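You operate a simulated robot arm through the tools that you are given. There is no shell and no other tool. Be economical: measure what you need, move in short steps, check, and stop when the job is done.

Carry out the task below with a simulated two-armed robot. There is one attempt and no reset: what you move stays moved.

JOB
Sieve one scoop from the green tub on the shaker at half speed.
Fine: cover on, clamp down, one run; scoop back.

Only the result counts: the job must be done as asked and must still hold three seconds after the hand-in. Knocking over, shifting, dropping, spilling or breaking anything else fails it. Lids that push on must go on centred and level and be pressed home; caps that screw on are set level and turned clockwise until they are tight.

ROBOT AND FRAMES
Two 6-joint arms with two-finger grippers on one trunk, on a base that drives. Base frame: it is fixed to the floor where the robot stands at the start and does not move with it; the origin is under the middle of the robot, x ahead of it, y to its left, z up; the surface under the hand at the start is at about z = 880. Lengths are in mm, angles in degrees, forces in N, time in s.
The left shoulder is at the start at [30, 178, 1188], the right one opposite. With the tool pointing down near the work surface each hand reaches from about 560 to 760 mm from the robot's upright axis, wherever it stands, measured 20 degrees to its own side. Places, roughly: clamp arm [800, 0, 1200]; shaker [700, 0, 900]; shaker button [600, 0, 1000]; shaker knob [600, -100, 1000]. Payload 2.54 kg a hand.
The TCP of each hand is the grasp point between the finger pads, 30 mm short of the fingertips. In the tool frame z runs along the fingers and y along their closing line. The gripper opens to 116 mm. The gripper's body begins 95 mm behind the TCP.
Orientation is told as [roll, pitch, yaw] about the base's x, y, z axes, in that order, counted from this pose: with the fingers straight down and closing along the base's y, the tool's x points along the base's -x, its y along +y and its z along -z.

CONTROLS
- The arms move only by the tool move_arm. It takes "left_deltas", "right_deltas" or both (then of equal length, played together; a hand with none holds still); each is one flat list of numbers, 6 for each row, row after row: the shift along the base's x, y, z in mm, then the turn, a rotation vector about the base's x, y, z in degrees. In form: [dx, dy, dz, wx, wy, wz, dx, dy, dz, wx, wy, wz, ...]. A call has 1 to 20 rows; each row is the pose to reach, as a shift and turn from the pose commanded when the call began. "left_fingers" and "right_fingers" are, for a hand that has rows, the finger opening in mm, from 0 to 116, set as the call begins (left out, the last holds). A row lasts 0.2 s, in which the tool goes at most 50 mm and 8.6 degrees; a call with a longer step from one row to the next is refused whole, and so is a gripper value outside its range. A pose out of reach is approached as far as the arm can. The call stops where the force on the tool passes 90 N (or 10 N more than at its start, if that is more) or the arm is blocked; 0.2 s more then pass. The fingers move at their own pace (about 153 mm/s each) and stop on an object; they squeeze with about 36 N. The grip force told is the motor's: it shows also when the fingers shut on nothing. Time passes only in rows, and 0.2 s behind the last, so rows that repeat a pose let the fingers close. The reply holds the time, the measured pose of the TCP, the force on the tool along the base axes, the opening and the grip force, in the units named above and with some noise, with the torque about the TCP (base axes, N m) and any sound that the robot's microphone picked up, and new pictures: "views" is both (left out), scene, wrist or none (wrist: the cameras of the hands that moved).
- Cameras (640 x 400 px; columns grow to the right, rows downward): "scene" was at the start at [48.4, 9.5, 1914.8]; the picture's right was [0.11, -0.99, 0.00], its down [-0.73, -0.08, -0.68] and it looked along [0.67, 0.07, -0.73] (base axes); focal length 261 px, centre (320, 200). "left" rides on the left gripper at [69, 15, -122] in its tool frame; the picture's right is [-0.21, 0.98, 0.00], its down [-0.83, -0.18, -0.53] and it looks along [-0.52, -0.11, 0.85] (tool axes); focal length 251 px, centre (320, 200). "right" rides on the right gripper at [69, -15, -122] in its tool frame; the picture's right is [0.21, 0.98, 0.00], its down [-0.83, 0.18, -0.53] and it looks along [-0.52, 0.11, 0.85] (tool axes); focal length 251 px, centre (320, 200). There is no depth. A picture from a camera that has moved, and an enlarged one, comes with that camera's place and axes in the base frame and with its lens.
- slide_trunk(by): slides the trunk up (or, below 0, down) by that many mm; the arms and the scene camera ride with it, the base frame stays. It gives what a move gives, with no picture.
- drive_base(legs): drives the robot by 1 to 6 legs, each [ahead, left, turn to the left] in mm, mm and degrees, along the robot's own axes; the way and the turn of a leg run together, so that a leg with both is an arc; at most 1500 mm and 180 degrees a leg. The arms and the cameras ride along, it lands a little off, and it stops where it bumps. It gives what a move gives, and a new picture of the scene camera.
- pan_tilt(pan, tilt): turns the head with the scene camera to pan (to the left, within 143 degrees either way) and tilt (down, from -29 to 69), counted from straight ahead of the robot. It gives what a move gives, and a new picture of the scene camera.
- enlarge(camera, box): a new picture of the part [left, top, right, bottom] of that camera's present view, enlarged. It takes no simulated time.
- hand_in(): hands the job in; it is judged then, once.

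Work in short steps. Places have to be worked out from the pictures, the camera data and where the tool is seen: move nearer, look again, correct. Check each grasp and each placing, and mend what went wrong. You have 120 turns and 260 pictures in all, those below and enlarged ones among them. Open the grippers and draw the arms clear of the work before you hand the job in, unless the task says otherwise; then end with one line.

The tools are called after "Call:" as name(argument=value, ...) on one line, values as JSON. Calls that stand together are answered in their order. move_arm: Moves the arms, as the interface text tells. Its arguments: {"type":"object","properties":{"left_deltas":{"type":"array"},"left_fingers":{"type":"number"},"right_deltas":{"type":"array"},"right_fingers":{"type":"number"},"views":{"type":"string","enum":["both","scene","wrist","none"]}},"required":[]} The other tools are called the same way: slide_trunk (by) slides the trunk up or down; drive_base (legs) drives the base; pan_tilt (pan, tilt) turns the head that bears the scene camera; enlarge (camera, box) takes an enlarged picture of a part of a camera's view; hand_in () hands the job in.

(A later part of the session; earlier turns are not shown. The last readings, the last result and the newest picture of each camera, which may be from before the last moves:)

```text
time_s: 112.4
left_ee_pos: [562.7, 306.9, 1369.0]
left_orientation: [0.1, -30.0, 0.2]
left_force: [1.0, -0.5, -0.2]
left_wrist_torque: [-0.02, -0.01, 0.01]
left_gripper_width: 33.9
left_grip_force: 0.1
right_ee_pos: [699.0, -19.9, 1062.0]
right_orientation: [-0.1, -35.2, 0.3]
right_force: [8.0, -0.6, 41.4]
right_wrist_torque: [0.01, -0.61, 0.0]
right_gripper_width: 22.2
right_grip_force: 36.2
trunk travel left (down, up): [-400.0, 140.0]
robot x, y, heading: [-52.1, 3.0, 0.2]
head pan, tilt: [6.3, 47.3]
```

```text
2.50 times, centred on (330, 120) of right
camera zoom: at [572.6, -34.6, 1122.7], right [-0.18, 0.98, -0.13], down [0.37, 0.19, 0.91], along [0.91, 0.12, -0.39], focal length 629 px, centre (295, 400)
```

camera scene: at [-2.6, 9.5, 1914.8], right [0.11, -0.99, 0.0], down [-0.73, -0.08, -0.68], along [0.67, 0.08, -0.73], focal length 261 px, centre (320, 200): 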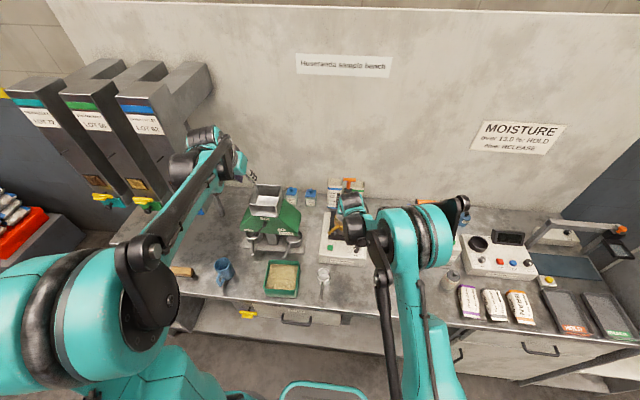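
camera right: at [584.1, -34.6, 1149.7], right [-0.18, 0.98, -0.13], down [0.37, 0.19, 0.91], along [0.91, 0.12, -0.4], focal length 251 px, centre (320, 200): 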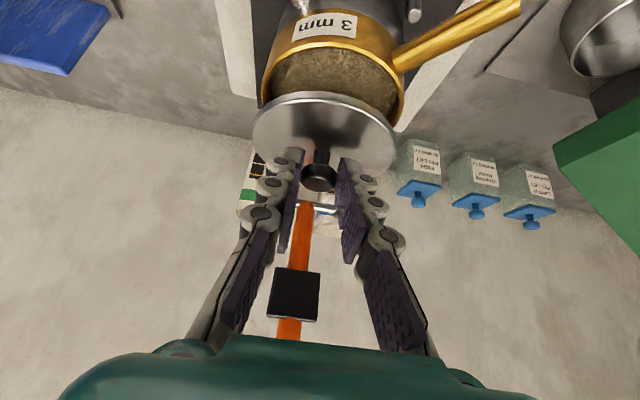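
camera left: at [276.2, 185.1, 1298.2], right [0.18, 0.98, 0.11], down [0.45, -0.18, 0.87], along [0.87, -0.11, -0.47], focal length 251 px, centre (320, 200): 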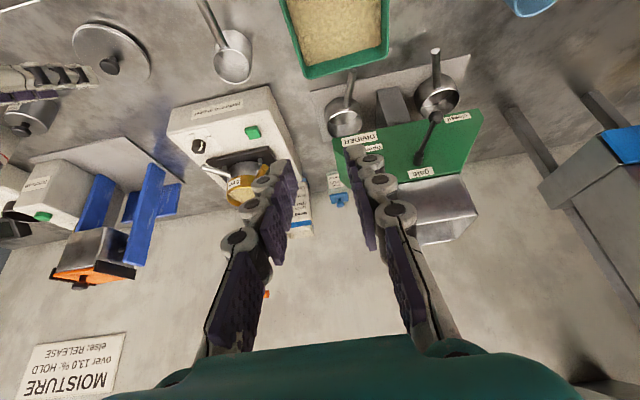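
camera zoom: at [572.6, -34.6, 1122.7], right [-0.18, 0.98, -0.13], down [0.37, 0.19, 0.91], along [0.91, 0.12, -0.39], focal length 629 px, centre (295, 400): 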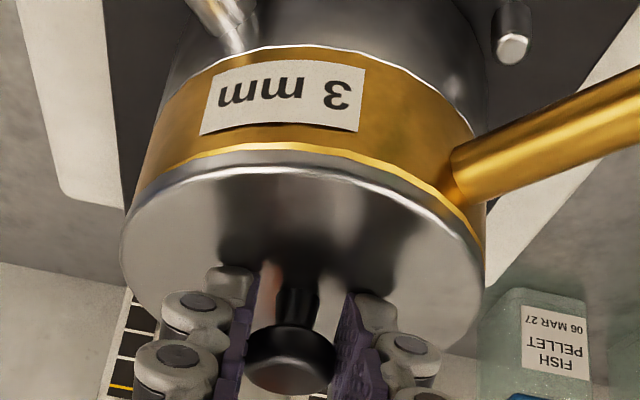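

Pressed with ~41 N. I ease off, open, and withdraw along the tool axis to inspect.

Call:
move_arm(right_deltas=[0, 0, 4, 0, 0, 0], views="none")

Call:
move_arm(right_deltas=[0, 0, 0, 0, 0, 0, 0, 0, 0, 0, 0, 0, -9, 0, 13, 0, 0, 0, -20, 0, 29, 0, 0, 0, -40, 0, 55, 0, 0, 0, -65, -10, 85, 0, 0, 0, -90, -30, 110, 0, 0, 0, -90, -60, 120, 0, 0, 0], right_fingers=56)

Call:
enlarge(camera="left", box=[80, 60, 240, 240])

Call:
enlarge(camera="right", box=[240, 40, 440, 240])

```text
time_s: 112.8
left_ee_pos: [565.0, 307.7, 1367.9]
left_orientation: [0.1, -29.9, 0.3]
left_force: [0.9, -0.7, -0.4]
left_wrist_torque: [-0.05, 0.01, -0.01]
left_gripper_width: 34.0
left_grip_force: 0.0
right_ee_pos: [700.4, -20.4, 1063.5]
right_orientation: [-0.3, -34.9, 0.3]
right_force: [4.5, -0.6, 11.1]
right_wrist_torque: [0.02, -0.82, -0.03]
right_gripper_width: 22.1
right_grip_force: 35.7
trunk travel left (down, up): [-400.0, 140.0]
robot x, y, heading: [-47.4, 0.4, 0.2]
head pan, tilt: [6.3, 47.3]
```

```text
time_s: 114.6
left_ee_pos: [565.9, 306.2, 1367.3]
left_orientation: [0.1, -29.9, 0.3]
left_force: [0.4, 0.2, 1.2]
left_wrist_torque: [0.01, 0.02, 0.06]
left_gripper_width: 34.3
left_grip_force: 0.1
right_ee_pos: [612.7, -81.9, 1183.5]
right_orientation: [-0.2, -34.8, 0.3]
right_force: [0.3, -0.6, 0.4]
right_wrist_torque: [-0.02, 0.03, 0.0]
right_gripper_width: 55.8
right_grip_force: 0.1
trunk travel left (down, up): [-400.0, 140.0]
robot x, y, heading: [-49.5, -0.8, -0.1]
head pan, tilt: [6.3, 47.3]
camera scene: at [-1.8, 8.0, 1914.7], right [0.11, -0.99, 0.0], down [-0.73, -0.08, -0.68], along [0.67, 0.08, -0.73], focal length 261 px, centre (320, 200)
camera right: at [486.1, -97.1, 1244.2], right [-0.18, 0.98, -0.12], down [0.37, 0.18, 0.91], along [0.91, 0.12, -0.4], focal length 251 px, centre (320, 200)
```

scene: 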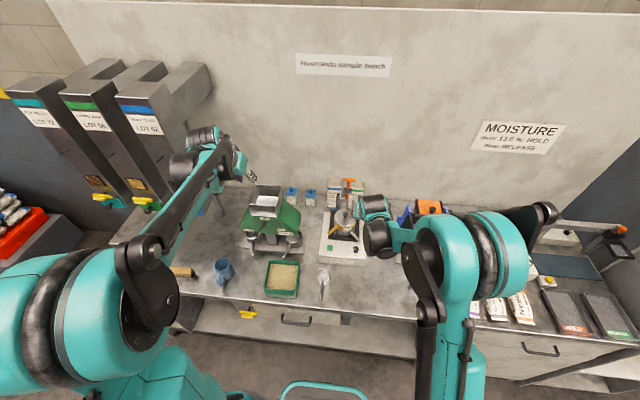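
right: 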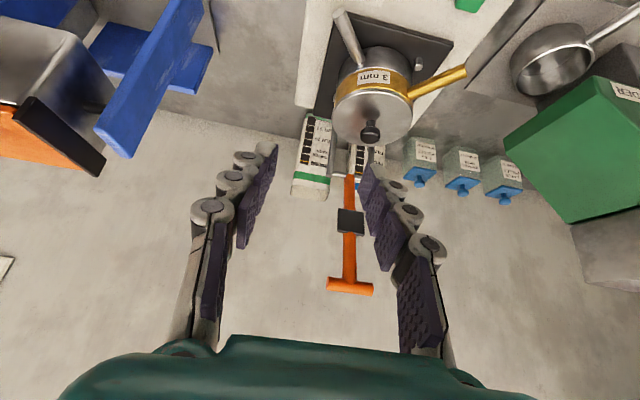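

```text
2.22 times, centred on (160, 150) of left
camera zoom: at [445.7, 320.4, 1437.1], right [0.18, 0.98, 0.11], down [0.45, -0.18, 0.87], along [0.87, -0.11, -0.47], focal length 559 px, centre (676, 311)
```

zoom: 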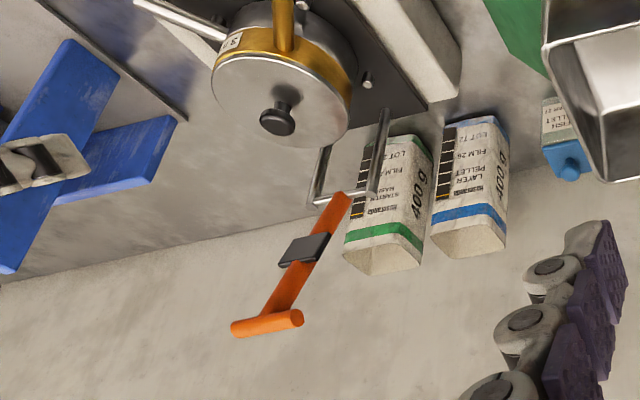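

```text
2.00 times, centred on (340, 140) of right
camera zoom: at [486.1, -97.1, 1244.2], right [-0.18, 0.98, -0.12], down [0.37, 0.18, 0.91], along [0.91, 0.12, -0.4], focal length 503 px, centre (280, 320)
```

zoom: 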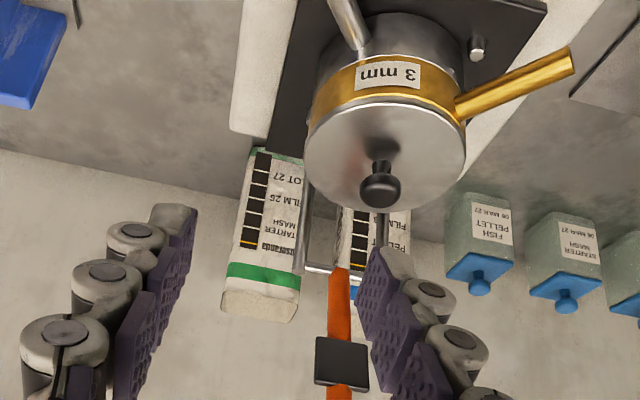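

The cover stands on the sieve. A zoom to check it's level and centred, plus the clamp geometry.

Call:
enlarge(camera="left", box=[100, 55, 180, 115])

Call:
enlarge(camera="scene", box=[310, 165, 380, 255])

Call:
enlarge(camera="right", box=[310, 30, 430, 150])

```text
6.67 times, centred on (140, 85) of left
camera zoom: at [445.7, 320.4, 1437.1], right [0.18, 0.98, 0.11], down [0.45, -0.18, 0.87], along [0.87, -0.11, -0.47], focal length 1676 px, centre (1520, 967)
```

zoom: 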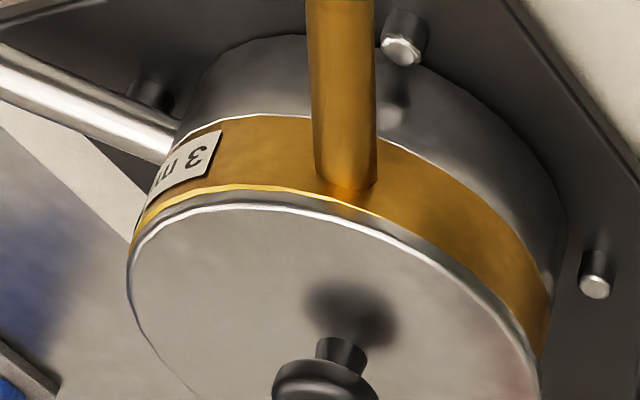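

```text
4.44 times, centred on (345, 210) of scene
camera zoom: at [-1.8, 8.0, 1914.7], right [0.11, -0.99, 0.0], down [-0.73, -0.08, -0.68], along [0.67, 0.08, -0.73], focal length 1161 px, centre (209, 156)
```

zoom: 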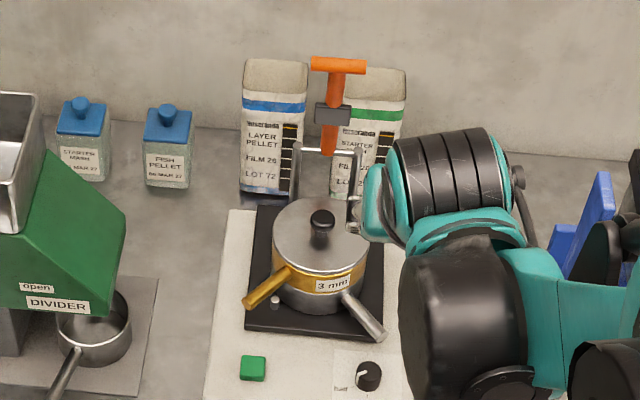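

```text
3.33 times, centred on (370, 90) of right
camera zoom: at [486.1, -97.1, 1244.2], right [-0.18, 0.98, -0.12], down [0.37, 0.18, 0.91], along [0.91, 0.12, -0.4], focal length 838 px, centre (153, 567)
```

zoom: 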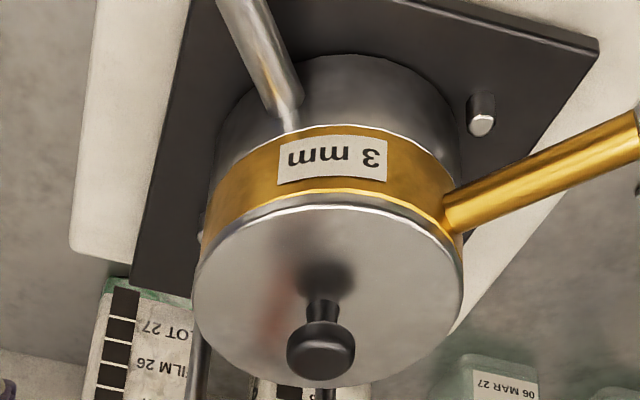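

The cover is seated level. Next the clamp: hinge at ≈(795,−20,1062), T-handle at ≈(760,−20,1217). I close the right fingers, raise the hand, and drive 90 forward to hook the handle from behind.

Call:
move_arm(right_deltas=[-5, 0, 30, 0, 0, 0, -8, 0, 70, 0, 0, 0, -10, 0, 100, 0, 0, 0, -10, 0, 110, 0, 0, 0], right_fingers=0, views="none")

Call:
drive_base(legs=[[90, 0, 0]])

Call:
enlarge(camera="right", box=[200, 80, 520, 360])

Call:
enlarge(camera="left", box=[0, 60, 240, 260])

Call:
enlarge(camera="scene", box=[300, 150, 400, 260])

```text
time_s: 115.6
left_ee_pos: [565.5, 307.6, 1366.7]
left_orientation: [0.1, -29.9, 0.1]
left_force: [-0.5, 0.4, 0.1]
left_wrist_torque: [0.02, 0.02, -0.04]
left_gripper_width: 33.8
left_grip_force: 0.0
right_ee_pos: [600.2, -80.5, 1293.2]
right_orientation: [-0.2, -34.9, 0.3]
right_force: [0.2, -0.3, 0.1]
right_wrist_torque: [0.0, -0.03, 0.0]
right_gripper_width: 0.0
right_grip_force: 28.7
trunk travel left (down, up): [-400.0, 140.0]
robot x, y, heading: [-52.6, -1.4, 0.3]
head pan, tilt: [6.3, 47.3]
```

```text
time_s: 116.7
left_ee_pos: [655.4, 307.7, 1366.6]
left_orientation: [0.2, -29.8, 0.1]
left_force: [0.1, -0.3, 1.0]
left_wrist_torque: [0.03, 0.03, -0.03]
left_gripper_width: 34.0
left_grip_force: 0.0
right_ee_pos: [691.0, -81.3, 1293.3]
right_orientation: [-0.2, -34.8, 0.2]
right_force: [0.7, 0.1, -0.3]
right_wrist_torque: [0.01, -0.02, 0.02]
right_gripper_width: 0.3
right_grip_force: 29.1
trunk travel left (down, up): [-400.0, 140.0]
robot x, y, heading: [41.3, -0.6, 0.0]
head pan, tilt: [6.3, 47.3]
camera scene: at [87.2, 9.8, 1914.8], right [0.11, -0.99, 0.0], down [-0.73, -0.08, -0.68], along [0.67, 0.08, -0.74], focal length 261 px, centre (320, 200)
```

scene: 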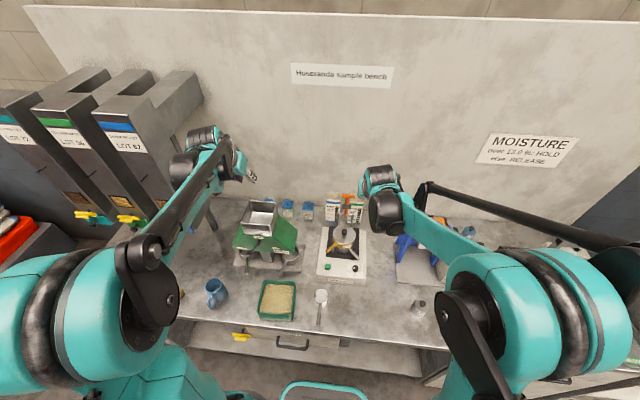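

```text
1.43 times, centred on (360, 220) of right
camera zoom: at [563.8, -95.4, 1354.3], right [-0.18, 0.98, -0.13], down [0.37, 0.18, 0.91], along [0.91, 0.12, -0.4], focal length 359 px, centre (263, 171)
```

zoom: 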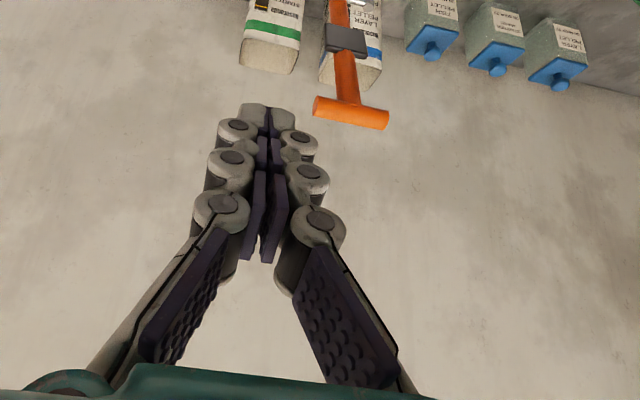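

```text
2.00 times, centred on (120, 160) of left
camera zoom: at [535.2, 321.1, 1436.8], right [0.18, 0.98, 0.11], down [0.45, -0.18, 0.87], along [0.87, -0.11, -0.47], focal length 503 px, centre (720, 280)
```

zoom: 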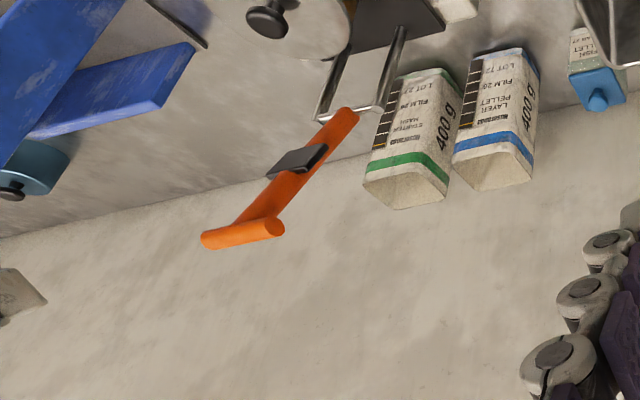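

```text
3.64 times, centred on (350, 205) of scene
camera zoom: at [87.2, 9.8, 1914.8], right [0.11, -0.99, 0.0], down [-0.73, -0.08, -0.68], along [0.67, 0.08, -0.74], focal length 950 px, centre (211, 182)
```

zoom: 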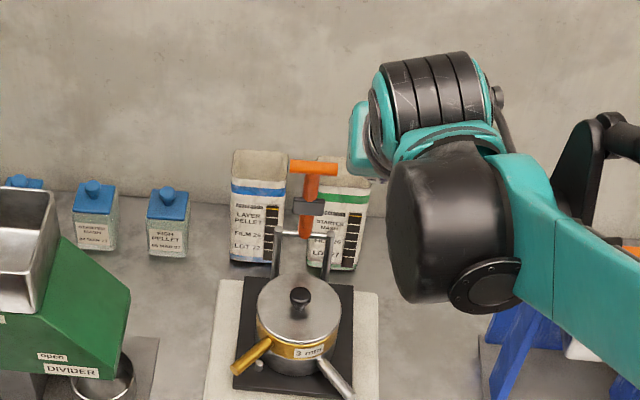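

T-bar located at (756,−20,1218). I line the closed fingers up on the axis passing behind the bar.

Call:
move_arm(right_deltas=[12, 15, 5, 0, 0, 0, 25, 30, 5, 0, 0, 0, 37, 45, 3, 0, 0, 0, 49, 61, -1, 0, 0, 0, 49, 61, -1, 0, 0, 0], views="wrist")

Call:
enlarge(camera="left", box=[0, 60, 240, 260])

```text
time_s: 117.9
left_ee_pos: [655.2, 306.4, 1366.2]
left_orientation: [0.1, -29.9, 0.1]
left_force: [-0.6, 0.3, 0.4]
left_wrist_torque: [-0.01, 0.01, 0.01]
left_gripper_width: 34.1
left_grip_force: 0.0
right_ee_pos: [738.7, -19.4, 1292.6]
right_orientation: [-0.3, -35.0, 0.3]
right_force: [-0.1, 0.1, -0.6]
right_wrist_torque: [0.02, 0.0, 0.01]
right_gripper_width: 0.0
right_grip_force: 28.5
trunk travel left (down, up): [-400.0, 140.0]
robot x, y, heading: [34.8, 2.4, 0.2]
head pan, tilt: [6.3, 47.3]
camera right: at [612.7, -34.0, 1353.1], right [-0.18, 0.98, -0.13], down [0.37, 0.18, 0.91], along [0.91, 0.12, -0.4], focal length 251 px, centre (320, 200)
```

right: 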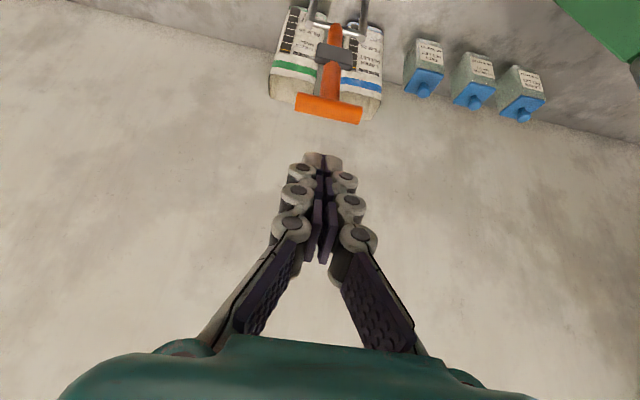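

```text
2.00 times, centred on (120, 160) of left
camera zoom: at [534.7, 320.6, 1437.1], right [0.18, 0.98, 0.11], down [0.45, -0.18, 0.87], along [0.87, -0.11, -0.47], focal length 503 px, centre (720, 280)
```

zoom: 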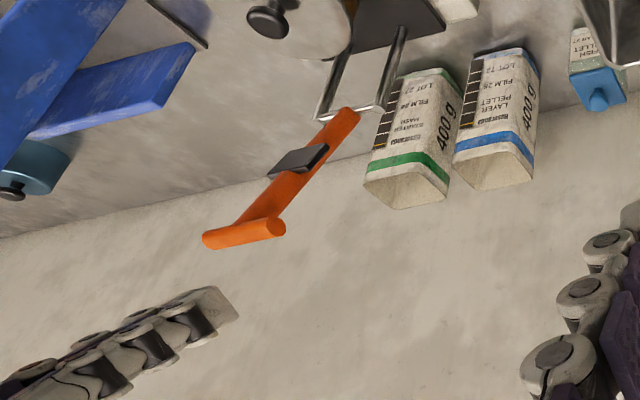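

Aligned. I slide along the tool axis so the fingertips pass behind the T-bar.

Call:
move_arm(right_deltas=[12, 0, -16, 0, 0, 0, 24, 0, -33, 0, 0, 0, 36, 0, -50, 0, 0, 0, 45, 0, -63, 0, 0, 0, 45, 0, -63, 0, 0, 0], views="wrist")

Call:
enlarge(camera="left", box=[0, 60, 240, 260])

```text
time_s: 119.1
left_ee_pos: [654.6, 306.8, 1367.3]
left_orientation: [0.2, -29.9, 0.1]
left_force: [-0.7, -0.2, -0.2]
left_wrist_torque: [-0.04, -0.02, 0.0]
left_gripper_width: 34.1
left_grip_force: 0.0
right_ee_pos: [783.2, -19.3, 1229.9]
right_orientation: [-0.2, -34.9, 0.2]
right_force: [-0.1, -0.5, 0.0]
right_wrist_torque: [-0.02, -0.01, -0.03]
right_gripper_width: 0.0
right_grip_force: 28.6
trunk travel left (down, up): [-400.0, 140.0]
robot x, y, heading: [37.0, 0.6, 0.4]
head pan, tilt: [6.3, 47.3]
camera right: at [656.5, -34.3, 1291.1], right [-0.18, 0.98, -0.13], down [0.37, 0.18, 0.91], along [0.91, 0.12, -0.4], focal length 251 px, centre (320, 200)
```

right: 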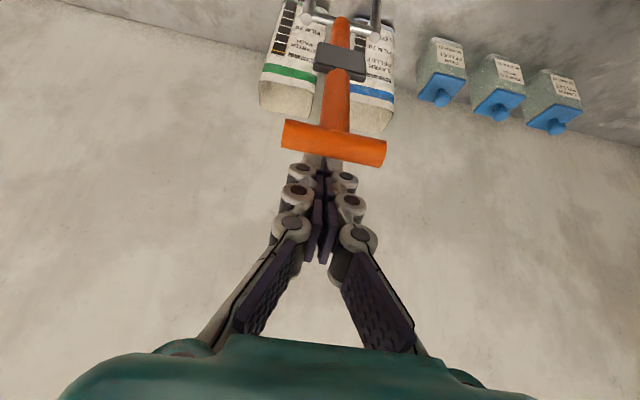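

```text
2.00 times, centred on (120, 160) of left
camera zoom: at [533.8, 321.1, 1437.3], right [0.18, 0.98, 0.11], down [0.45, -0.18, 0.87], along [0.87, -0.11, -0.47], focal length 503 px, centre (720, 280)
```

zoom: 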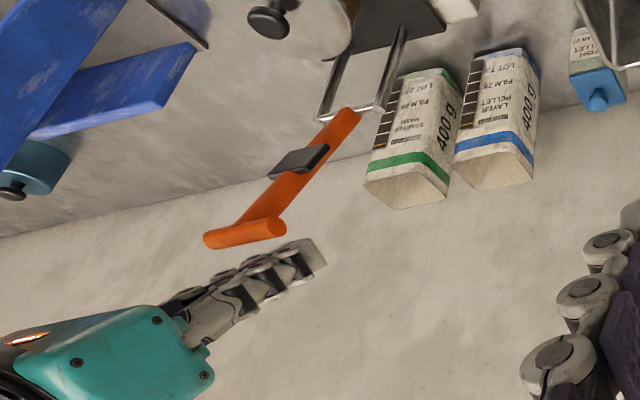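

Fingers are behind the T-bar. I pull it forward and down along its arc (hinge at (793,1062)), turning the hand with it.

Call:
move_arm(right_deltas=[-13, 0, -5, 0, -2, 0, -26.7, 0, -10.4, 0, -4, 0, -36, 0, -13.5, 0, -6, 0, -45.2, 0, -17, 0, -8, 0, -54, 0, -21, 0, -10.5, 0, -62.9, 0, -25.5, 0, -13, 0, -71, 0, -31, 0, -15, 0, -79.1, 0, -36.1, 0, -17, 0, -86.5, 0, -42.5, 0, -19, 0, -93.9, 0, -48.8, 0, -21, 0], views="wrist")

Call:
enlarge(camera="left", box=[0, 40, 240, 240])

```text
time_s: 121.3
left_ee_pos: [655.3, 307.7, 1366.9]
left_orientation: [0.0, -29.8, 0.1]
left_force: [-0.1, -0.5, -0.4]
left_wrist_torque: [0.02, 0.02, -0.03]
left_gripper_width: 33.8
left_grip_force: 0.0
right_ee_pos: [688.8, -20.2, 1182.0]
right_orientation: [-0.4, -55.8, 0.4]
right_force: [-0.1, 0.2, 0.3]
right_wrist_torque: [-0.02, 0.02, 0.0]
right_gripper_width: 0.2
right_grip_force: 28.7
trunk travel left (down, up): [-400.0, 140.0]
robot x, y, heading: [37.2, 1.5, 0.1]
head pan, tilt: [6.3, 47.3]
camera right: at [549.4, -34.9, 1192.5], right [-0.12, 0.98, -0.18], down [0.02, 0.18, 0.98], along [0.99, 0.12, -0.04], focal length 251 px, centre (320, 200)
```

right: 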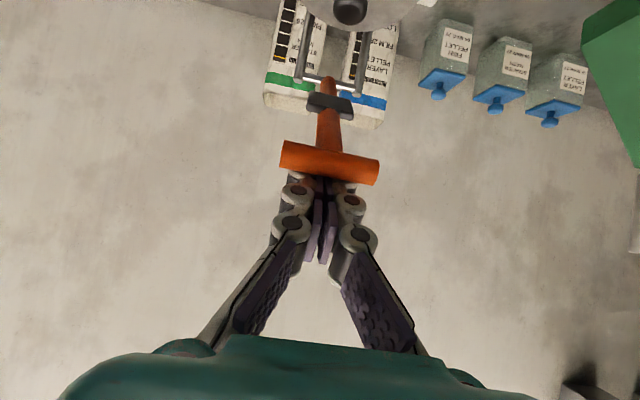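

```text
2.00 times, centred on (120, 140) of left
camera zoom: at [534.6, 321.3, 1436.9], right [0.18, 0.98, 0.11], down [0.45, -0.18, 0.87], along [0.87, -0.11, -0.47], focal length 503 px, centre (720, 320)
```

zoom: 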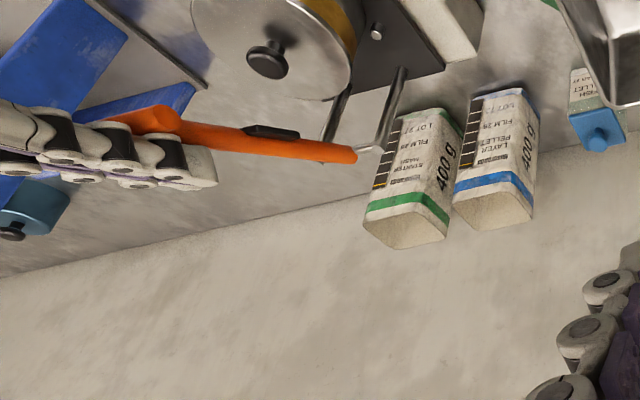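

The clamp arm follows to ~48°. To press it further I need room: I lift the hand off, back it up, and drive back 90.

Call:
move_arm(right_deltas=[12, 0, 20, 0, 0, 0, 22, 0, 45, 0, 3, 0, 22, 0, 80, 0, 8, 0, 5, 0, 105, 0, 14, 0, -20, 0, 120, 0, 20, 0, -40, 0, 120, 0, 26, 0], views="none")

Call:
drive_base(legs=[[-90, 0, 0]])

Call:
enlarge(camera="left", box=[0, 40, 260, 240])

Call:
enlarge(camera="right", box=[200, 0, 480, 260])

```text
time_s: 122.7
left_ee_pos: [654.2, 306.0, 1367.1]
left_orientation: [0.1, -29.9, 0.1]
left_force: [0.2, 0.1, 0.9]
left_wrist_torque: [-0.02, 0.01, -0.03]
left_gripper_width: 34.1
left_grip_force: 0.0
right_ee_pos: [649.2, -20.6, 1302.8]
right_orientation: [-0.2, -29.8, 0.3]
right_force: [-0.2, 0.6, 2.0]
right_wrist_torque: [0.0, 0.02, -0.01]
right_gripper_width: 0.0
right_grip_force: 28.7
trunk travel left (down, up): [-400.0, 140.0]
robot x, y, heading: [39.4, -1.7, 0.1]
head pan, tilt: [6.3, 47.3]
```

```text
time_s: 123.8
left_ee_pos: [566.3, 306.5, 1367.8]
left_orientation: [0.1, -29.9, 0.1]
left_force: [-0.2, 0.7, 0.3]
left_wrist_torque: [-0.02, -0.03, 0.0]
left_gripper_width: 33.8
left_grip_force: 0.1
right_ee_pos: [560.7, -19.8, 1302.1]
right_orientation: [-0.1, -29.9, 0.3]
right_force: [0.3, -0.2, 1.2]
right_wrist_torque: [0.02, 0.0, 0.01]
right_gripper_width: 0.1
right_grip_force: 28.5
trunk travel left (down, up): [-400.0, 140.0]
robot x, y, heading: [-49.7, 2.8, 0.4]
head pan, tilt: [6.3, 47.3]
camera scene: at [-3.0, 9.9, 1914.8], right [0.11, -0.99, 0.0], down [-0.73, -0.08, -0.68], along [0.67, 0.08, -0.73], focal length 261 px, centre (320, 200)
```

scene: 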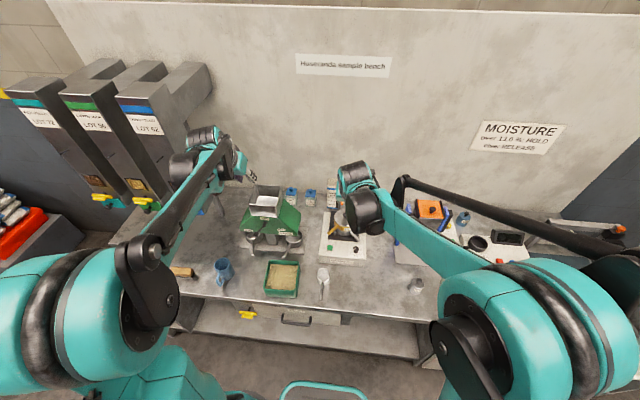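

```text
2.00 times, centred on (130, 140) of left
camera zoom: at [445.5, 321.1, 1437.2], right [0.18, 0.98, 0.11], down [0.45, -0.18, 0.87], along [0.87, -0.11, -0.47], focal length 503 px, centre (700, 320)
```

zoom: 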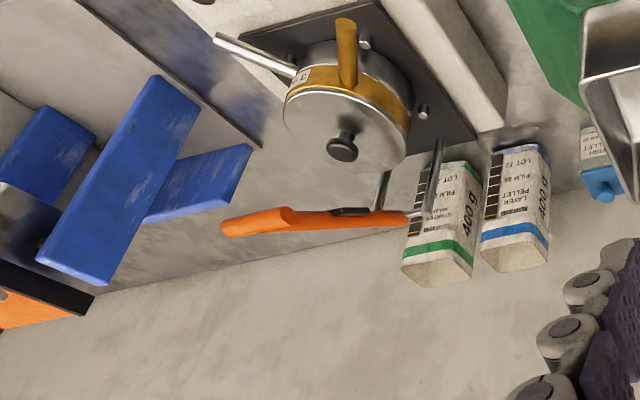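

```text
1.54 times, centred on (340, 130) of right
camera zoom: at [440.5, -34.8, 1374.6], right [-0.19, 0.98, -0.11], down [0.45, 0.19, 0.87], along [0.87, 0.12, -0.47], focal length 387 px, centre (289, 308)
```

zoom: 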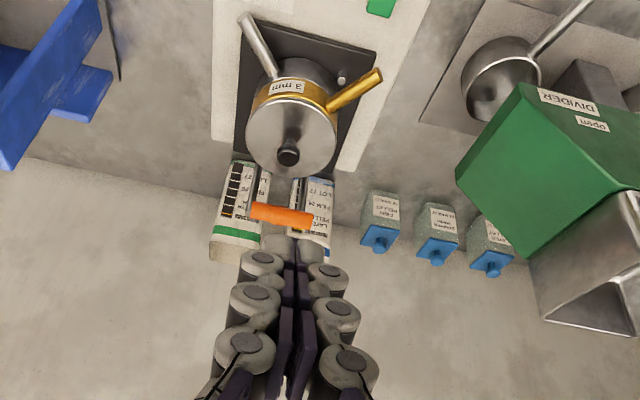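

The clamp arm stays at ~48°. I come over it again with the fingers lying above the bar (pitch −56).

Call:
move_arm(right_deltas=[20, 0, -15, 0, -7, 0, 40, 0, -35, 0, -14, 0, 58, 0, -52, 0, -20, 0, 70, 0, -64, 0, -26, 0, 100, 0, -84, 0, -26, 0, 136.5, 0, -108.4, 0, -26, 0, 136.5, 0, -108.4, 0, -26, 0], views="wrist")

Call:
enlarge(camera="left", box=[0, 40, 260, 240])

```text
time_s: 125.4
left_ee_pos: [564.6, 307.1, 1367.8]
left_orientation: [0.1, -29.9, 0.1]
left_force: [-0.5, 0.0, -0.2]
left_wrist_torque: [-0.02, -0.06, 0.01]
left_gripper_width: 34.2
left_grip_force: 0.1
right_ee_pos: [697.7, -21.0, 1193.1]
right_orientation: [-0.5, -55.9, 0.4]
right_force: [-0.1, 0.0, 0.9]
right_wrist_torque: [-0.01, -0.03, -0.01]
right_gripper_width: 0.0
right_grip_force: 28.7
trunk travel left (down, up): [-400.0, 140.0]
robot x, y, heading: [-48.6, -1.7, 0.4]
head pan, tilt: [6.3, 47.3]
camera right: at [557.4, -36.2, 1205.1], right [-0.12, 0.98, -0.18], down [0.02, 0.19, 0.98], along [0.99, 0.12, -0.04], focal length 251 px, centre (320, 200)
```

right: 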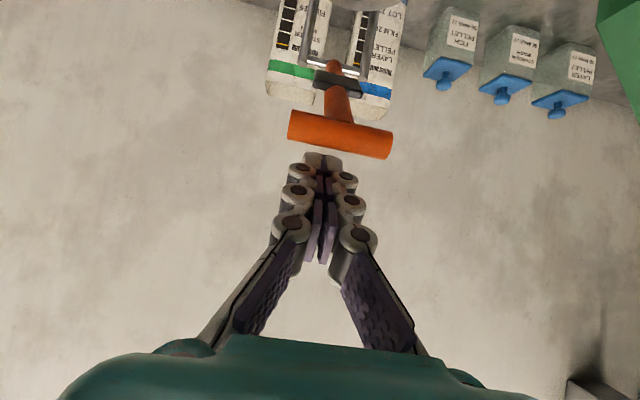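

```text
2.00 times, centred on (130, 140) of left
camera zoom: at [444.3, 321.0, 1437.7], right [0.18, 0.98, 0.11], down [0.45, -0.18, 0.87], along [0.87, -0.11, -0.47], focal length 503 px, centre (700, 320)
```

zoom: 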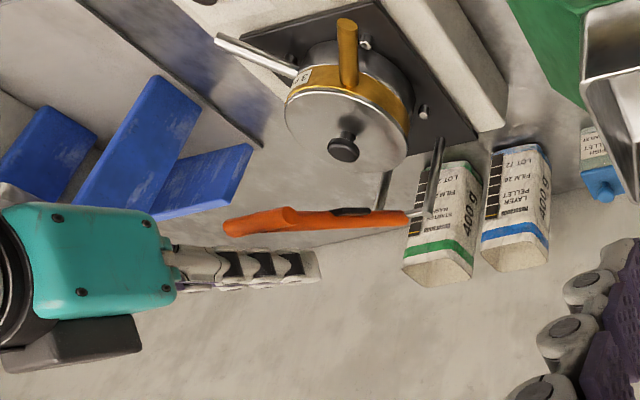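

Positioned above. I push the bar down along the arc to ~76°, reading force.

Call:
move_arm(right_deltas=[-8, 0, -10, 0, 0, 0, -15.8, 0, -20.2, 0, -1, 0, -21, 0, -27, 0, -1, 0, -25.8, 0, -33.6, 0, -2, 0, -30, 0, -41, 0, -3, 0, -34.3, 0, -47.9, 0, -4, 0, -38, 0, -55, 0, -5, 0, -41.4, 0, -62.8, 0, -6, 0, -44, 0, -70, 0, -7, 0, -46.7, 0, -78.3, 0, -8, 0], views="wrist")

Call:
enlarge(camera="left", box=[0, 40, 260, 240])

```text
time_s: 127.6
left_ee_pos: [567.6, 307.7, 1366.1]
left_orientation: [0.1, -29.9, 0.2]
left_force: [0.6, 0.1, -0.1]
left_wrist_torque: [0.0, -0.02, -0.01]
left_gripper_width: 34.1
left_grip_force: 0.1
right_ee_pos: [651.6, -20.3, 1115.2]
right_orientation: [-0.5, -63.9, 0.5]
right_force: [-0.5, 0.0, 0.5]
right_wrist_torque: [-0.01, 0.02, 0.04]
right_gripper_width: 0.0
right_grip_force: 28.1
trunk travel left (down, up): [-400.0, 140.0]
robot x, y, heading: [-46.4, -0.7, 0.3]
head pan, tilt: [6.3, 47.3]
camera right: at [511.3, -35.4, 1107.4], right [-0.09, 0.98, -0.2], down [-0.12, 0.19, 0.98], along [0.99, 0.12, 0.1], focal length 251 px, centre (320, 200)
```

right: 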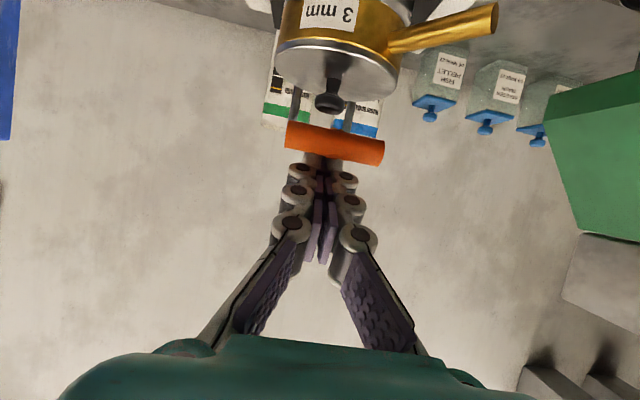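

```text
2.00 times, centred on (130, 140) of left
camera zoom: at [446.3, 321.0, 1436.9], right [0.18, 0.98, 0.11], down [0.45, -0.18, 0.87], along [0.87, -0.11, -0.47], focal length 503 px, centre (700, 320)
```

zoom: 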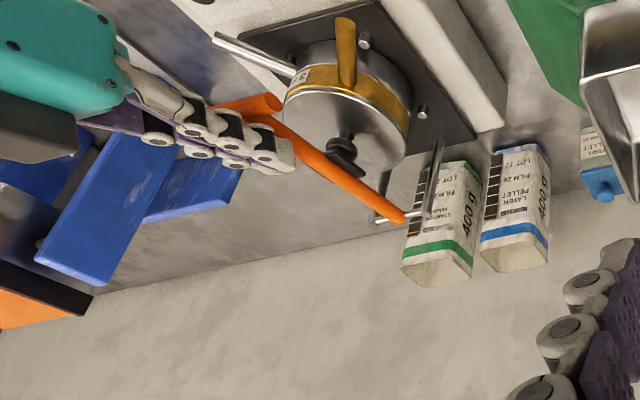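

The pad is just above the knob. I push further down, step by step.

Call:
move_arm(right_deltas=[-2, 0, -8, 0, -1, 0, -3.7, 0, -16, 0, -2, 0, -4.5, 0, -22, 0, -2, 0], views="wrist")

Call:
enlarge(camera="left", box=[60, 40, 240, 180])

```text
time_s: 128.4
left_ee_pos: [566.7, 306.0, 1366.2]
left_orientation: [0.1, -30.0, 0.1]
left_force: [-0.1, -0.6, 1.7]
left_wrist_torque: [0.0, -0.02, -0.02]
left_gripper_width: 34.0
left_grip_force: 0.1
right_ee_pos: [660.4, -16.2, 1104.7]
right_orientation: [-0.5, -65.8, 0.6]
right_force: [0.2, -0.2, 0.5]
right_wrist_torque: [-0.02, -0.01, -0.02]
right_gripper_width: 0.1
right_grip_force: 28.7
right hand out of reach, approached as far as the arm can: row 1, 2, 3
trunk travel left (down, up): [-400.0, 140.0]
robot x, y, heading: [-50.1, -0.5, 0.3]
head pan, tilt: [6.3, 47.3]
camera right: at [520.2, -30.9, 1092.3], right [-0.09, 0.98, -0.2], down [-0.15, 0.19, 0.97], along [0.98, 0.11, 0.13], focal length 251 px, centre (320, 200)
```

right: 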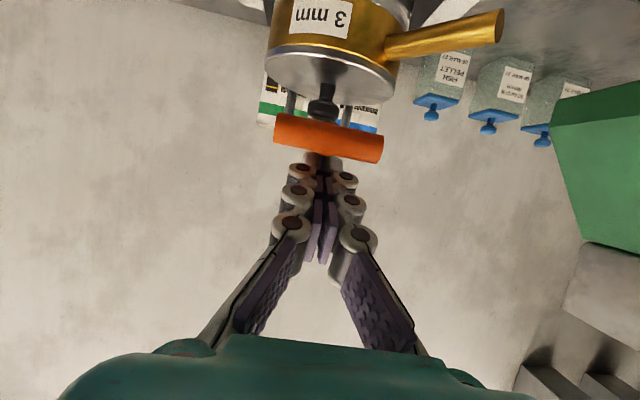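

```text
2.86 times, centred on (150, 110) of left
camera zoom: at [446.0, 320.9, 1437.0], right [0.18, 0.98, 0.11], down [0.45, -0.18, 0.87], along [0.87, -0.11, -0.47], focal length 718 px, centre (806, 457)
```

zoom: 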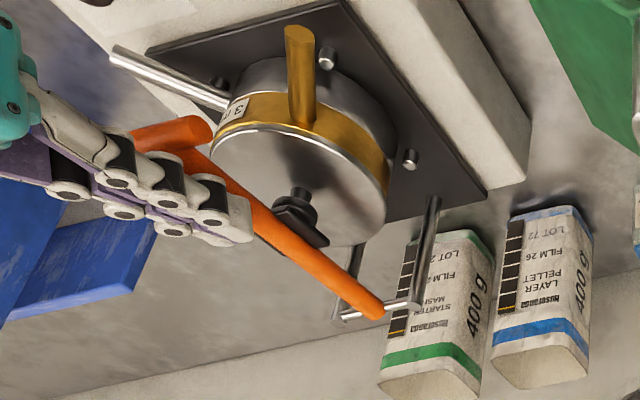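

The fold limit again; the bar is at ~80°. I lift off and change to a steeper hand (−30) to press the bar down with the fingertips.

Call:
move_arm(right_deltas=[10, -1, 28, 0, 2, 0, 8, -2, 55, 0, 9, 0, 0, -4, 75, 0, 17, 0, -15, -4, 80, 0, 24, 0, -28, -4, 75, 0, 31, 0, -38, -4, 60, 0, 36, 0, -38, -4, 40, 0, 36, 0], views="wrist")

Call:
enlarge(camera="left", box=[40, 40, 220, 180])

```text
time_s: 130.0
left_ee_pos: [567.7, 306.6, 1367.0]
left_orientation: [0.1, -29.9, 0.2]
left_force: [0.7, 0.1, 0.0]
left_wrist_torque: [-0.01, 0.01, 0.0]
left_gripper_width: 34.2
left_grip_force: 0.0
right_ee_pos: [621.0, -18.3, 1146.2]
right_orientation: [-0.2, -29.8, 0.3]
right_force: [1.1, -0.2, 0.3]
right_wrist_torque: [0.0, 0.03, 0.01]
right_gripper_width: 0.1
right_grip_force: 28.8
trunk travel left (down, up): [-400.0, 140.0]
robot x, y, heading: [-50.6, -2.1, 0.1]
head pan, tilt: [6.3, 47.3]
camera right: at [500.9, -33.6, 1216.3], right [-0.19, 0.98, -0.11], down [0.45, 0.19, 0.87], along [0.87, 0.12, -0.48], focal length 251 px, centre (320, 200)
```

right: 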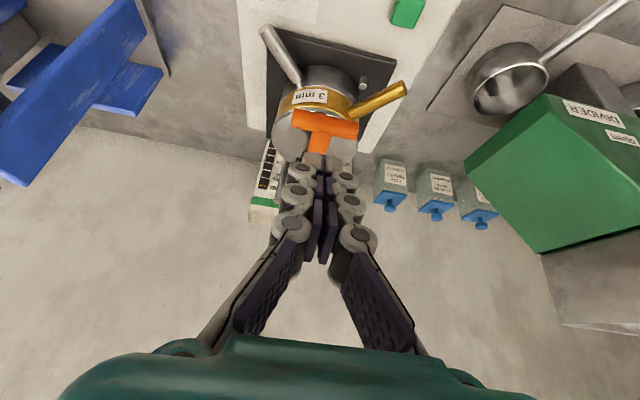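

```text
2.86 times, centred on (130, 110) of left
camera zoom: at [446.7, 321.1, 1436.7], right [0.18, 0.98, 0.11], down [0.45, -0.18, 0.87], along [0.87, -0.11, -0.47], focal length 718 px, centre (863, 457)
```

zoom: 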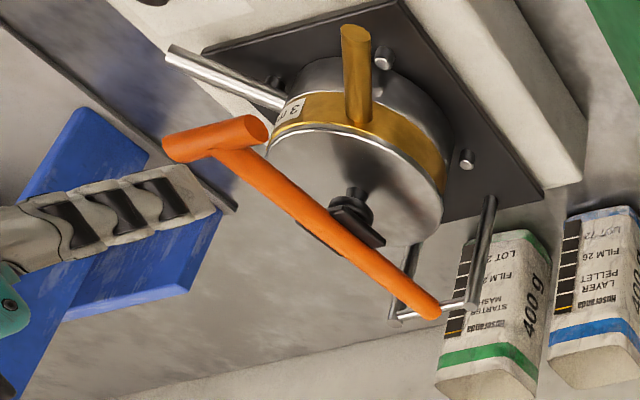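

The bar is at (637,−20,1079), the pad is at the knob. I press it down from above with the fingertips.

Call:
move_arm(right_deltas=[0, 0, -12, 0, 0, 0, 0, 0, -24, 0, 0, 0, 0, 0, -31, 0, 0, 0, 0, 0, -35, 0, 0, 0, 0, 0, -39, 0, 0, 0], views="wrist")

Call:
enlarge(camera="left", box=[40, 40, 220, 180])

```text
time_s: 131.2
left_ee_pos: [566.5, 307.3, 1366.5]
left_orientation: [0.1, -29.9, 0.1]
left_force: [0.9, 0.1, -0.2]
left_wrist_torque: [0.01, 0.0, 0.03]
left_gripper_width: 34.4
left_grip_force: 0.0
right_ee_pos: [623.2, -19.4, 1105.7]
right_orientation: [-0.2, -29.9, 0.3]
right_force: [0.0, 0.1, -0.3]
right_wrist_torque: [-0.03, 0.04, 0.02]
right_gripper_width: 0.2
right_grip_force: 28.4
trunk travel left (down, up): [-400.0, 140.0]
robot x, y, heading: [-51.7, 2.8, 0.1]
head pan, tilt: [6.3, 47.3]
camera right: at [501.8, -34.4, 1177.4], right [-0.19, 0.98, -0.11], down [0.45, 0.19, 0.87], along [0.87, 0.12, -0.47], focal length 251 px, centre (320, 200)
```

right: 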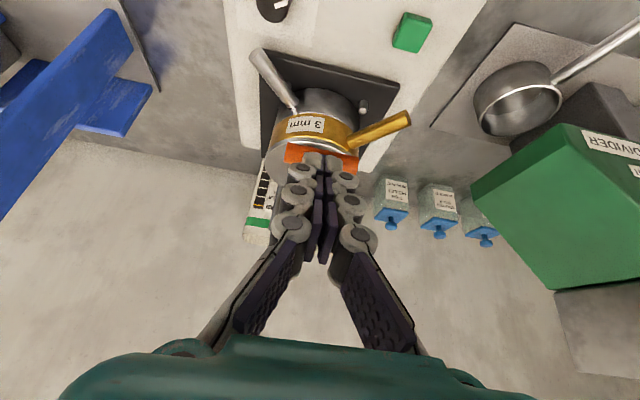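

```text
2.86 times, centred on (130, 110) of left
camera zoom: at [446.2, 321.0, 1437.0], right [0.18, 0.98, 0.11], down [0.45, -0.18, 0.87], along [0.87, -0.11, -0.47], focal length 718 px, centre (863, 457)
```

zoom: 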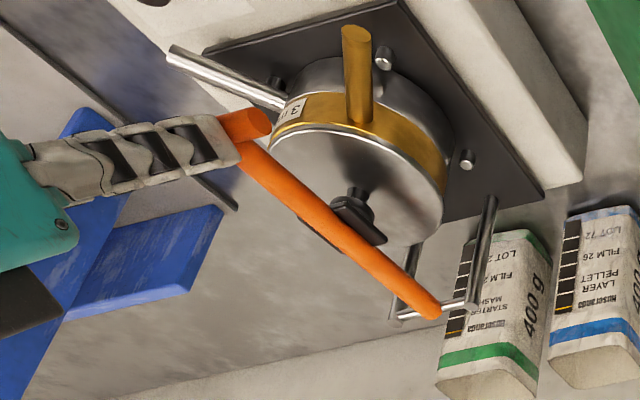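

Moving with little force; continue down in small steps.

Call:
move_arm(right_deltas=[0, 0, -4, 0, 0, 0, 0, 0, -8, 0, 0, 0, 0, 0, -12, 0, 0, 0], views="none")

Call:
enlarge(camera="left", box=[40, 40, 220, 180])

```text
time_s: 132.0
left_ee_pos: [562.8, 307.3, 1369.4]
left_orientation: [0.0, -29.9, 0.2]
left_force: [-0.5, -0.2, 0.0]
left_wrist_torque: [0.0, 0.01, -0.01]
left_gripper_width: 34.3
left_grip_force: 0.0
right_ee_pos: [619.3, -20.1, 1096.7]
right_orientation: [-0.1, -30.1, 0.3]
right_force: [-4.2, 0.2, 29.2]
right_wrist_torque: [0.01, -0.25, 0.04]
right_gripper_width: 6.0
right_grip_force: 27.8
trunk travel left (down, up): [-400.0, 140.0]
robot x, y, heading: [-51.1, 4.1, -0.1]
head pan, tilt: [6.3, 47.3]
```

```text
2.86 times, centred on (130, 110) of left
camera zoom: at [442.8, 321.1, 1438.5], right [0.18, 0.98, 0.11], down [0.45, -0.18, 0.88], along [0.87, -0.11, -0.47], focal length 718 px, centre (863, 457)
```

zoom: 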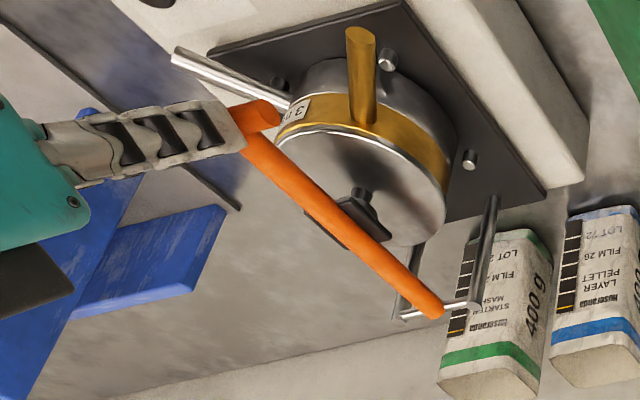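

29 N: the pad presses on the knob. A bit firmer press to be sure it is home, listening for a click.

Call:
move_arm(right_deltas=[0, 0, -3, 0, 0, 0, 0, 0, -6, 0, 0, 0, 0, 0, -6, 0, 0, 0], views="none")

Call:
enlarge(camera="left", box=[60, 40, 200, 160])

```text
time_s: 132.8
left_ee_pos: [559.2, 306.2, 1370.5]
left_orientation: [0.0, -30.2, 0.2]
left_force: [0.4, 0.4, 0.7]
left_wrist_torque: [-0.04, -0.03, -0.02]
left_gripper_width: 34.2
left_grip_force: 0.1
right_ee_pos: [618.4, -19.2, 1093.6]
right_orientation: [-0.2, -30.4, 0.4]
right_force: [-6.1, -0.9, 64.4]
right_wrist_torque: [-0.03, -0.86, 0.03]
right_gripper_width: 5.6
right_grip_force: 28.3
trunk travel left (down, up): [-400.0, 140.0]
robot x, y, heading: [-51.1, 2.1, -0.0]
head pan, tilt: [6.3, 47.3]
```

```text
3.33 times, centred on (130, 100) of left
camera zoom: at [438.4, 321.0, 1440.1], right [0.18, 0.98, 0.11], down [0.45, -0.18, 0.88], along [0.88, -0.11, -0.47], focal length 838 px, centre (953, 533)
```

zoom: 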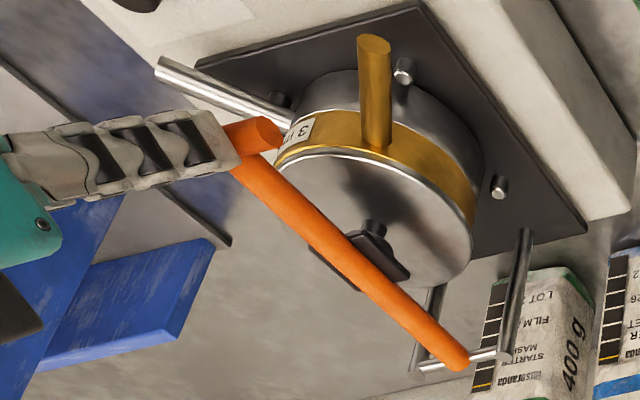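

Held at 64 N, the clamp is down on the cover knob. I lift the hand off and check it stays, then move to above the green button.

Call:
move_arm(right_deltas=[0, 0, 10, 0, 0, 0, -3, 0, 35, 0, 0, 0, -15, 5, 60, 0, 0, 0, -35, 20, 60, 0, 0, 0, -50, 40, 40, 0, 0, 0, -55, 52, 10, 0, 0, 0, -55, 52, -15, 0, 0, 0, -55, 52, -25, 0, 0, 0], right_fingers=0)

Call:
enlarge(camera="left", box=[60, 40, 220, 160])

Call:
enlarge(camera="right", box=[240, 20, 420, 200])

```text
time_s: 134.6
left_ee_pos: [567.2, 307.3, 1366.1]
left_orientation: [0.0, -29.9, 0.2]
left_force: [-0.9, 0.3, 0.0]
left_wrist_torque: [0.02, -0.03, 0.03]
left_gripper_width: 33.9
left_grip_force: 0.0
right_ee_pos: [567.2, 32.6, 1063.3]
right_orientation: [-0.2, -29.9, 0.2]
right_force: [0.0, -0.4, -1.0]
right_wrist_torque: [-0.01, -0.02, 0.01]
right_gripper_width: 0.0
right_grip_force: 28.5
trunk travel left (down, up): [-400.0, 140.0]
robot x, y, heading: [-53.8, 2.9, 0.1]
head pan, tilt: [6.3, 47.3]
camera scene: at [-2.3, 9.9, 1914.8], right [0.11, -0.99, 0.0], down [-0.73, -0.08, -0.68], along [0.67, 0.08, -0.73], focal length 261 px, centre (320, 200)
camera right: at [446.3, 18.1, 1134.6], right [-0.19, 0.98, -0.11], down [0.45, 0.19, 0.87], along [0.87, 0.12, -0.47], focal length 251 px, centre (320, 200)
```

scene: 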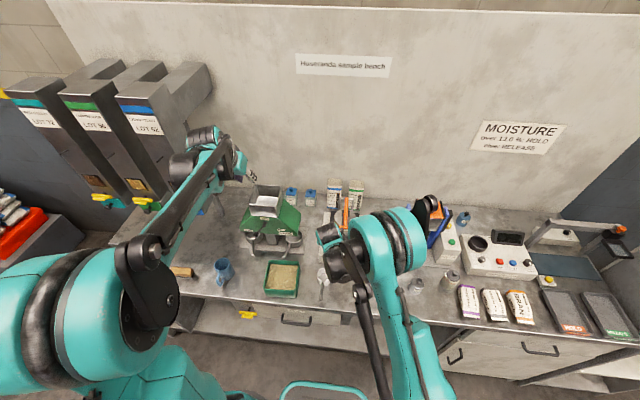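
right: 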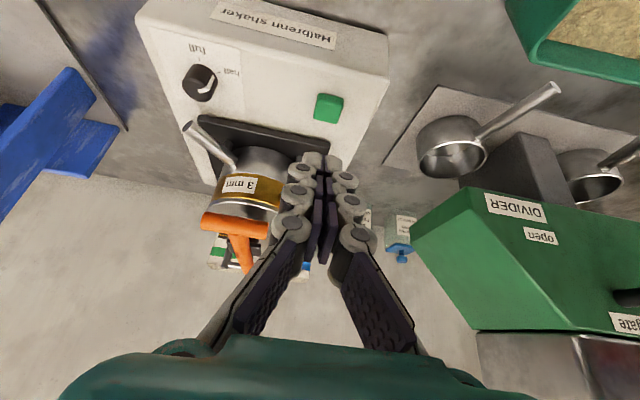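

```text
3.33 times, centred on (140, 100) of left
camera zoom: at [446.0, 321.1, 1437.0], right [0.18, 0.98, 0.11], down [0.45, -0.18, 0.87], along [0.87, -0.11, -0.47], focal length 838 px, centre (920, 533)
```

zoom: 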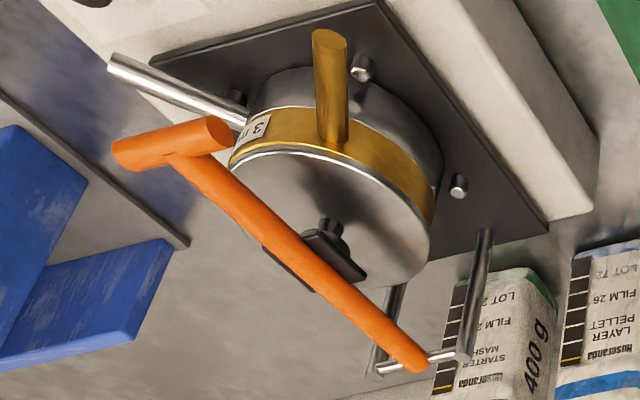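

```text
2.22 times, centred on (330, 110) of right
camera zoom: at [446.3, 18.1, 1134.6], right [-0.19, 0.98, -0.11], down [0.45, 0.19, 0.87], along [0.87, 0.12, -0.47], focal length 559 px, centre (298, 400)
```

zoom: 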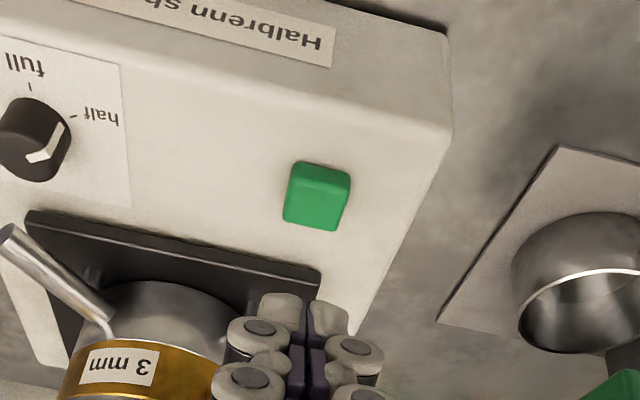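

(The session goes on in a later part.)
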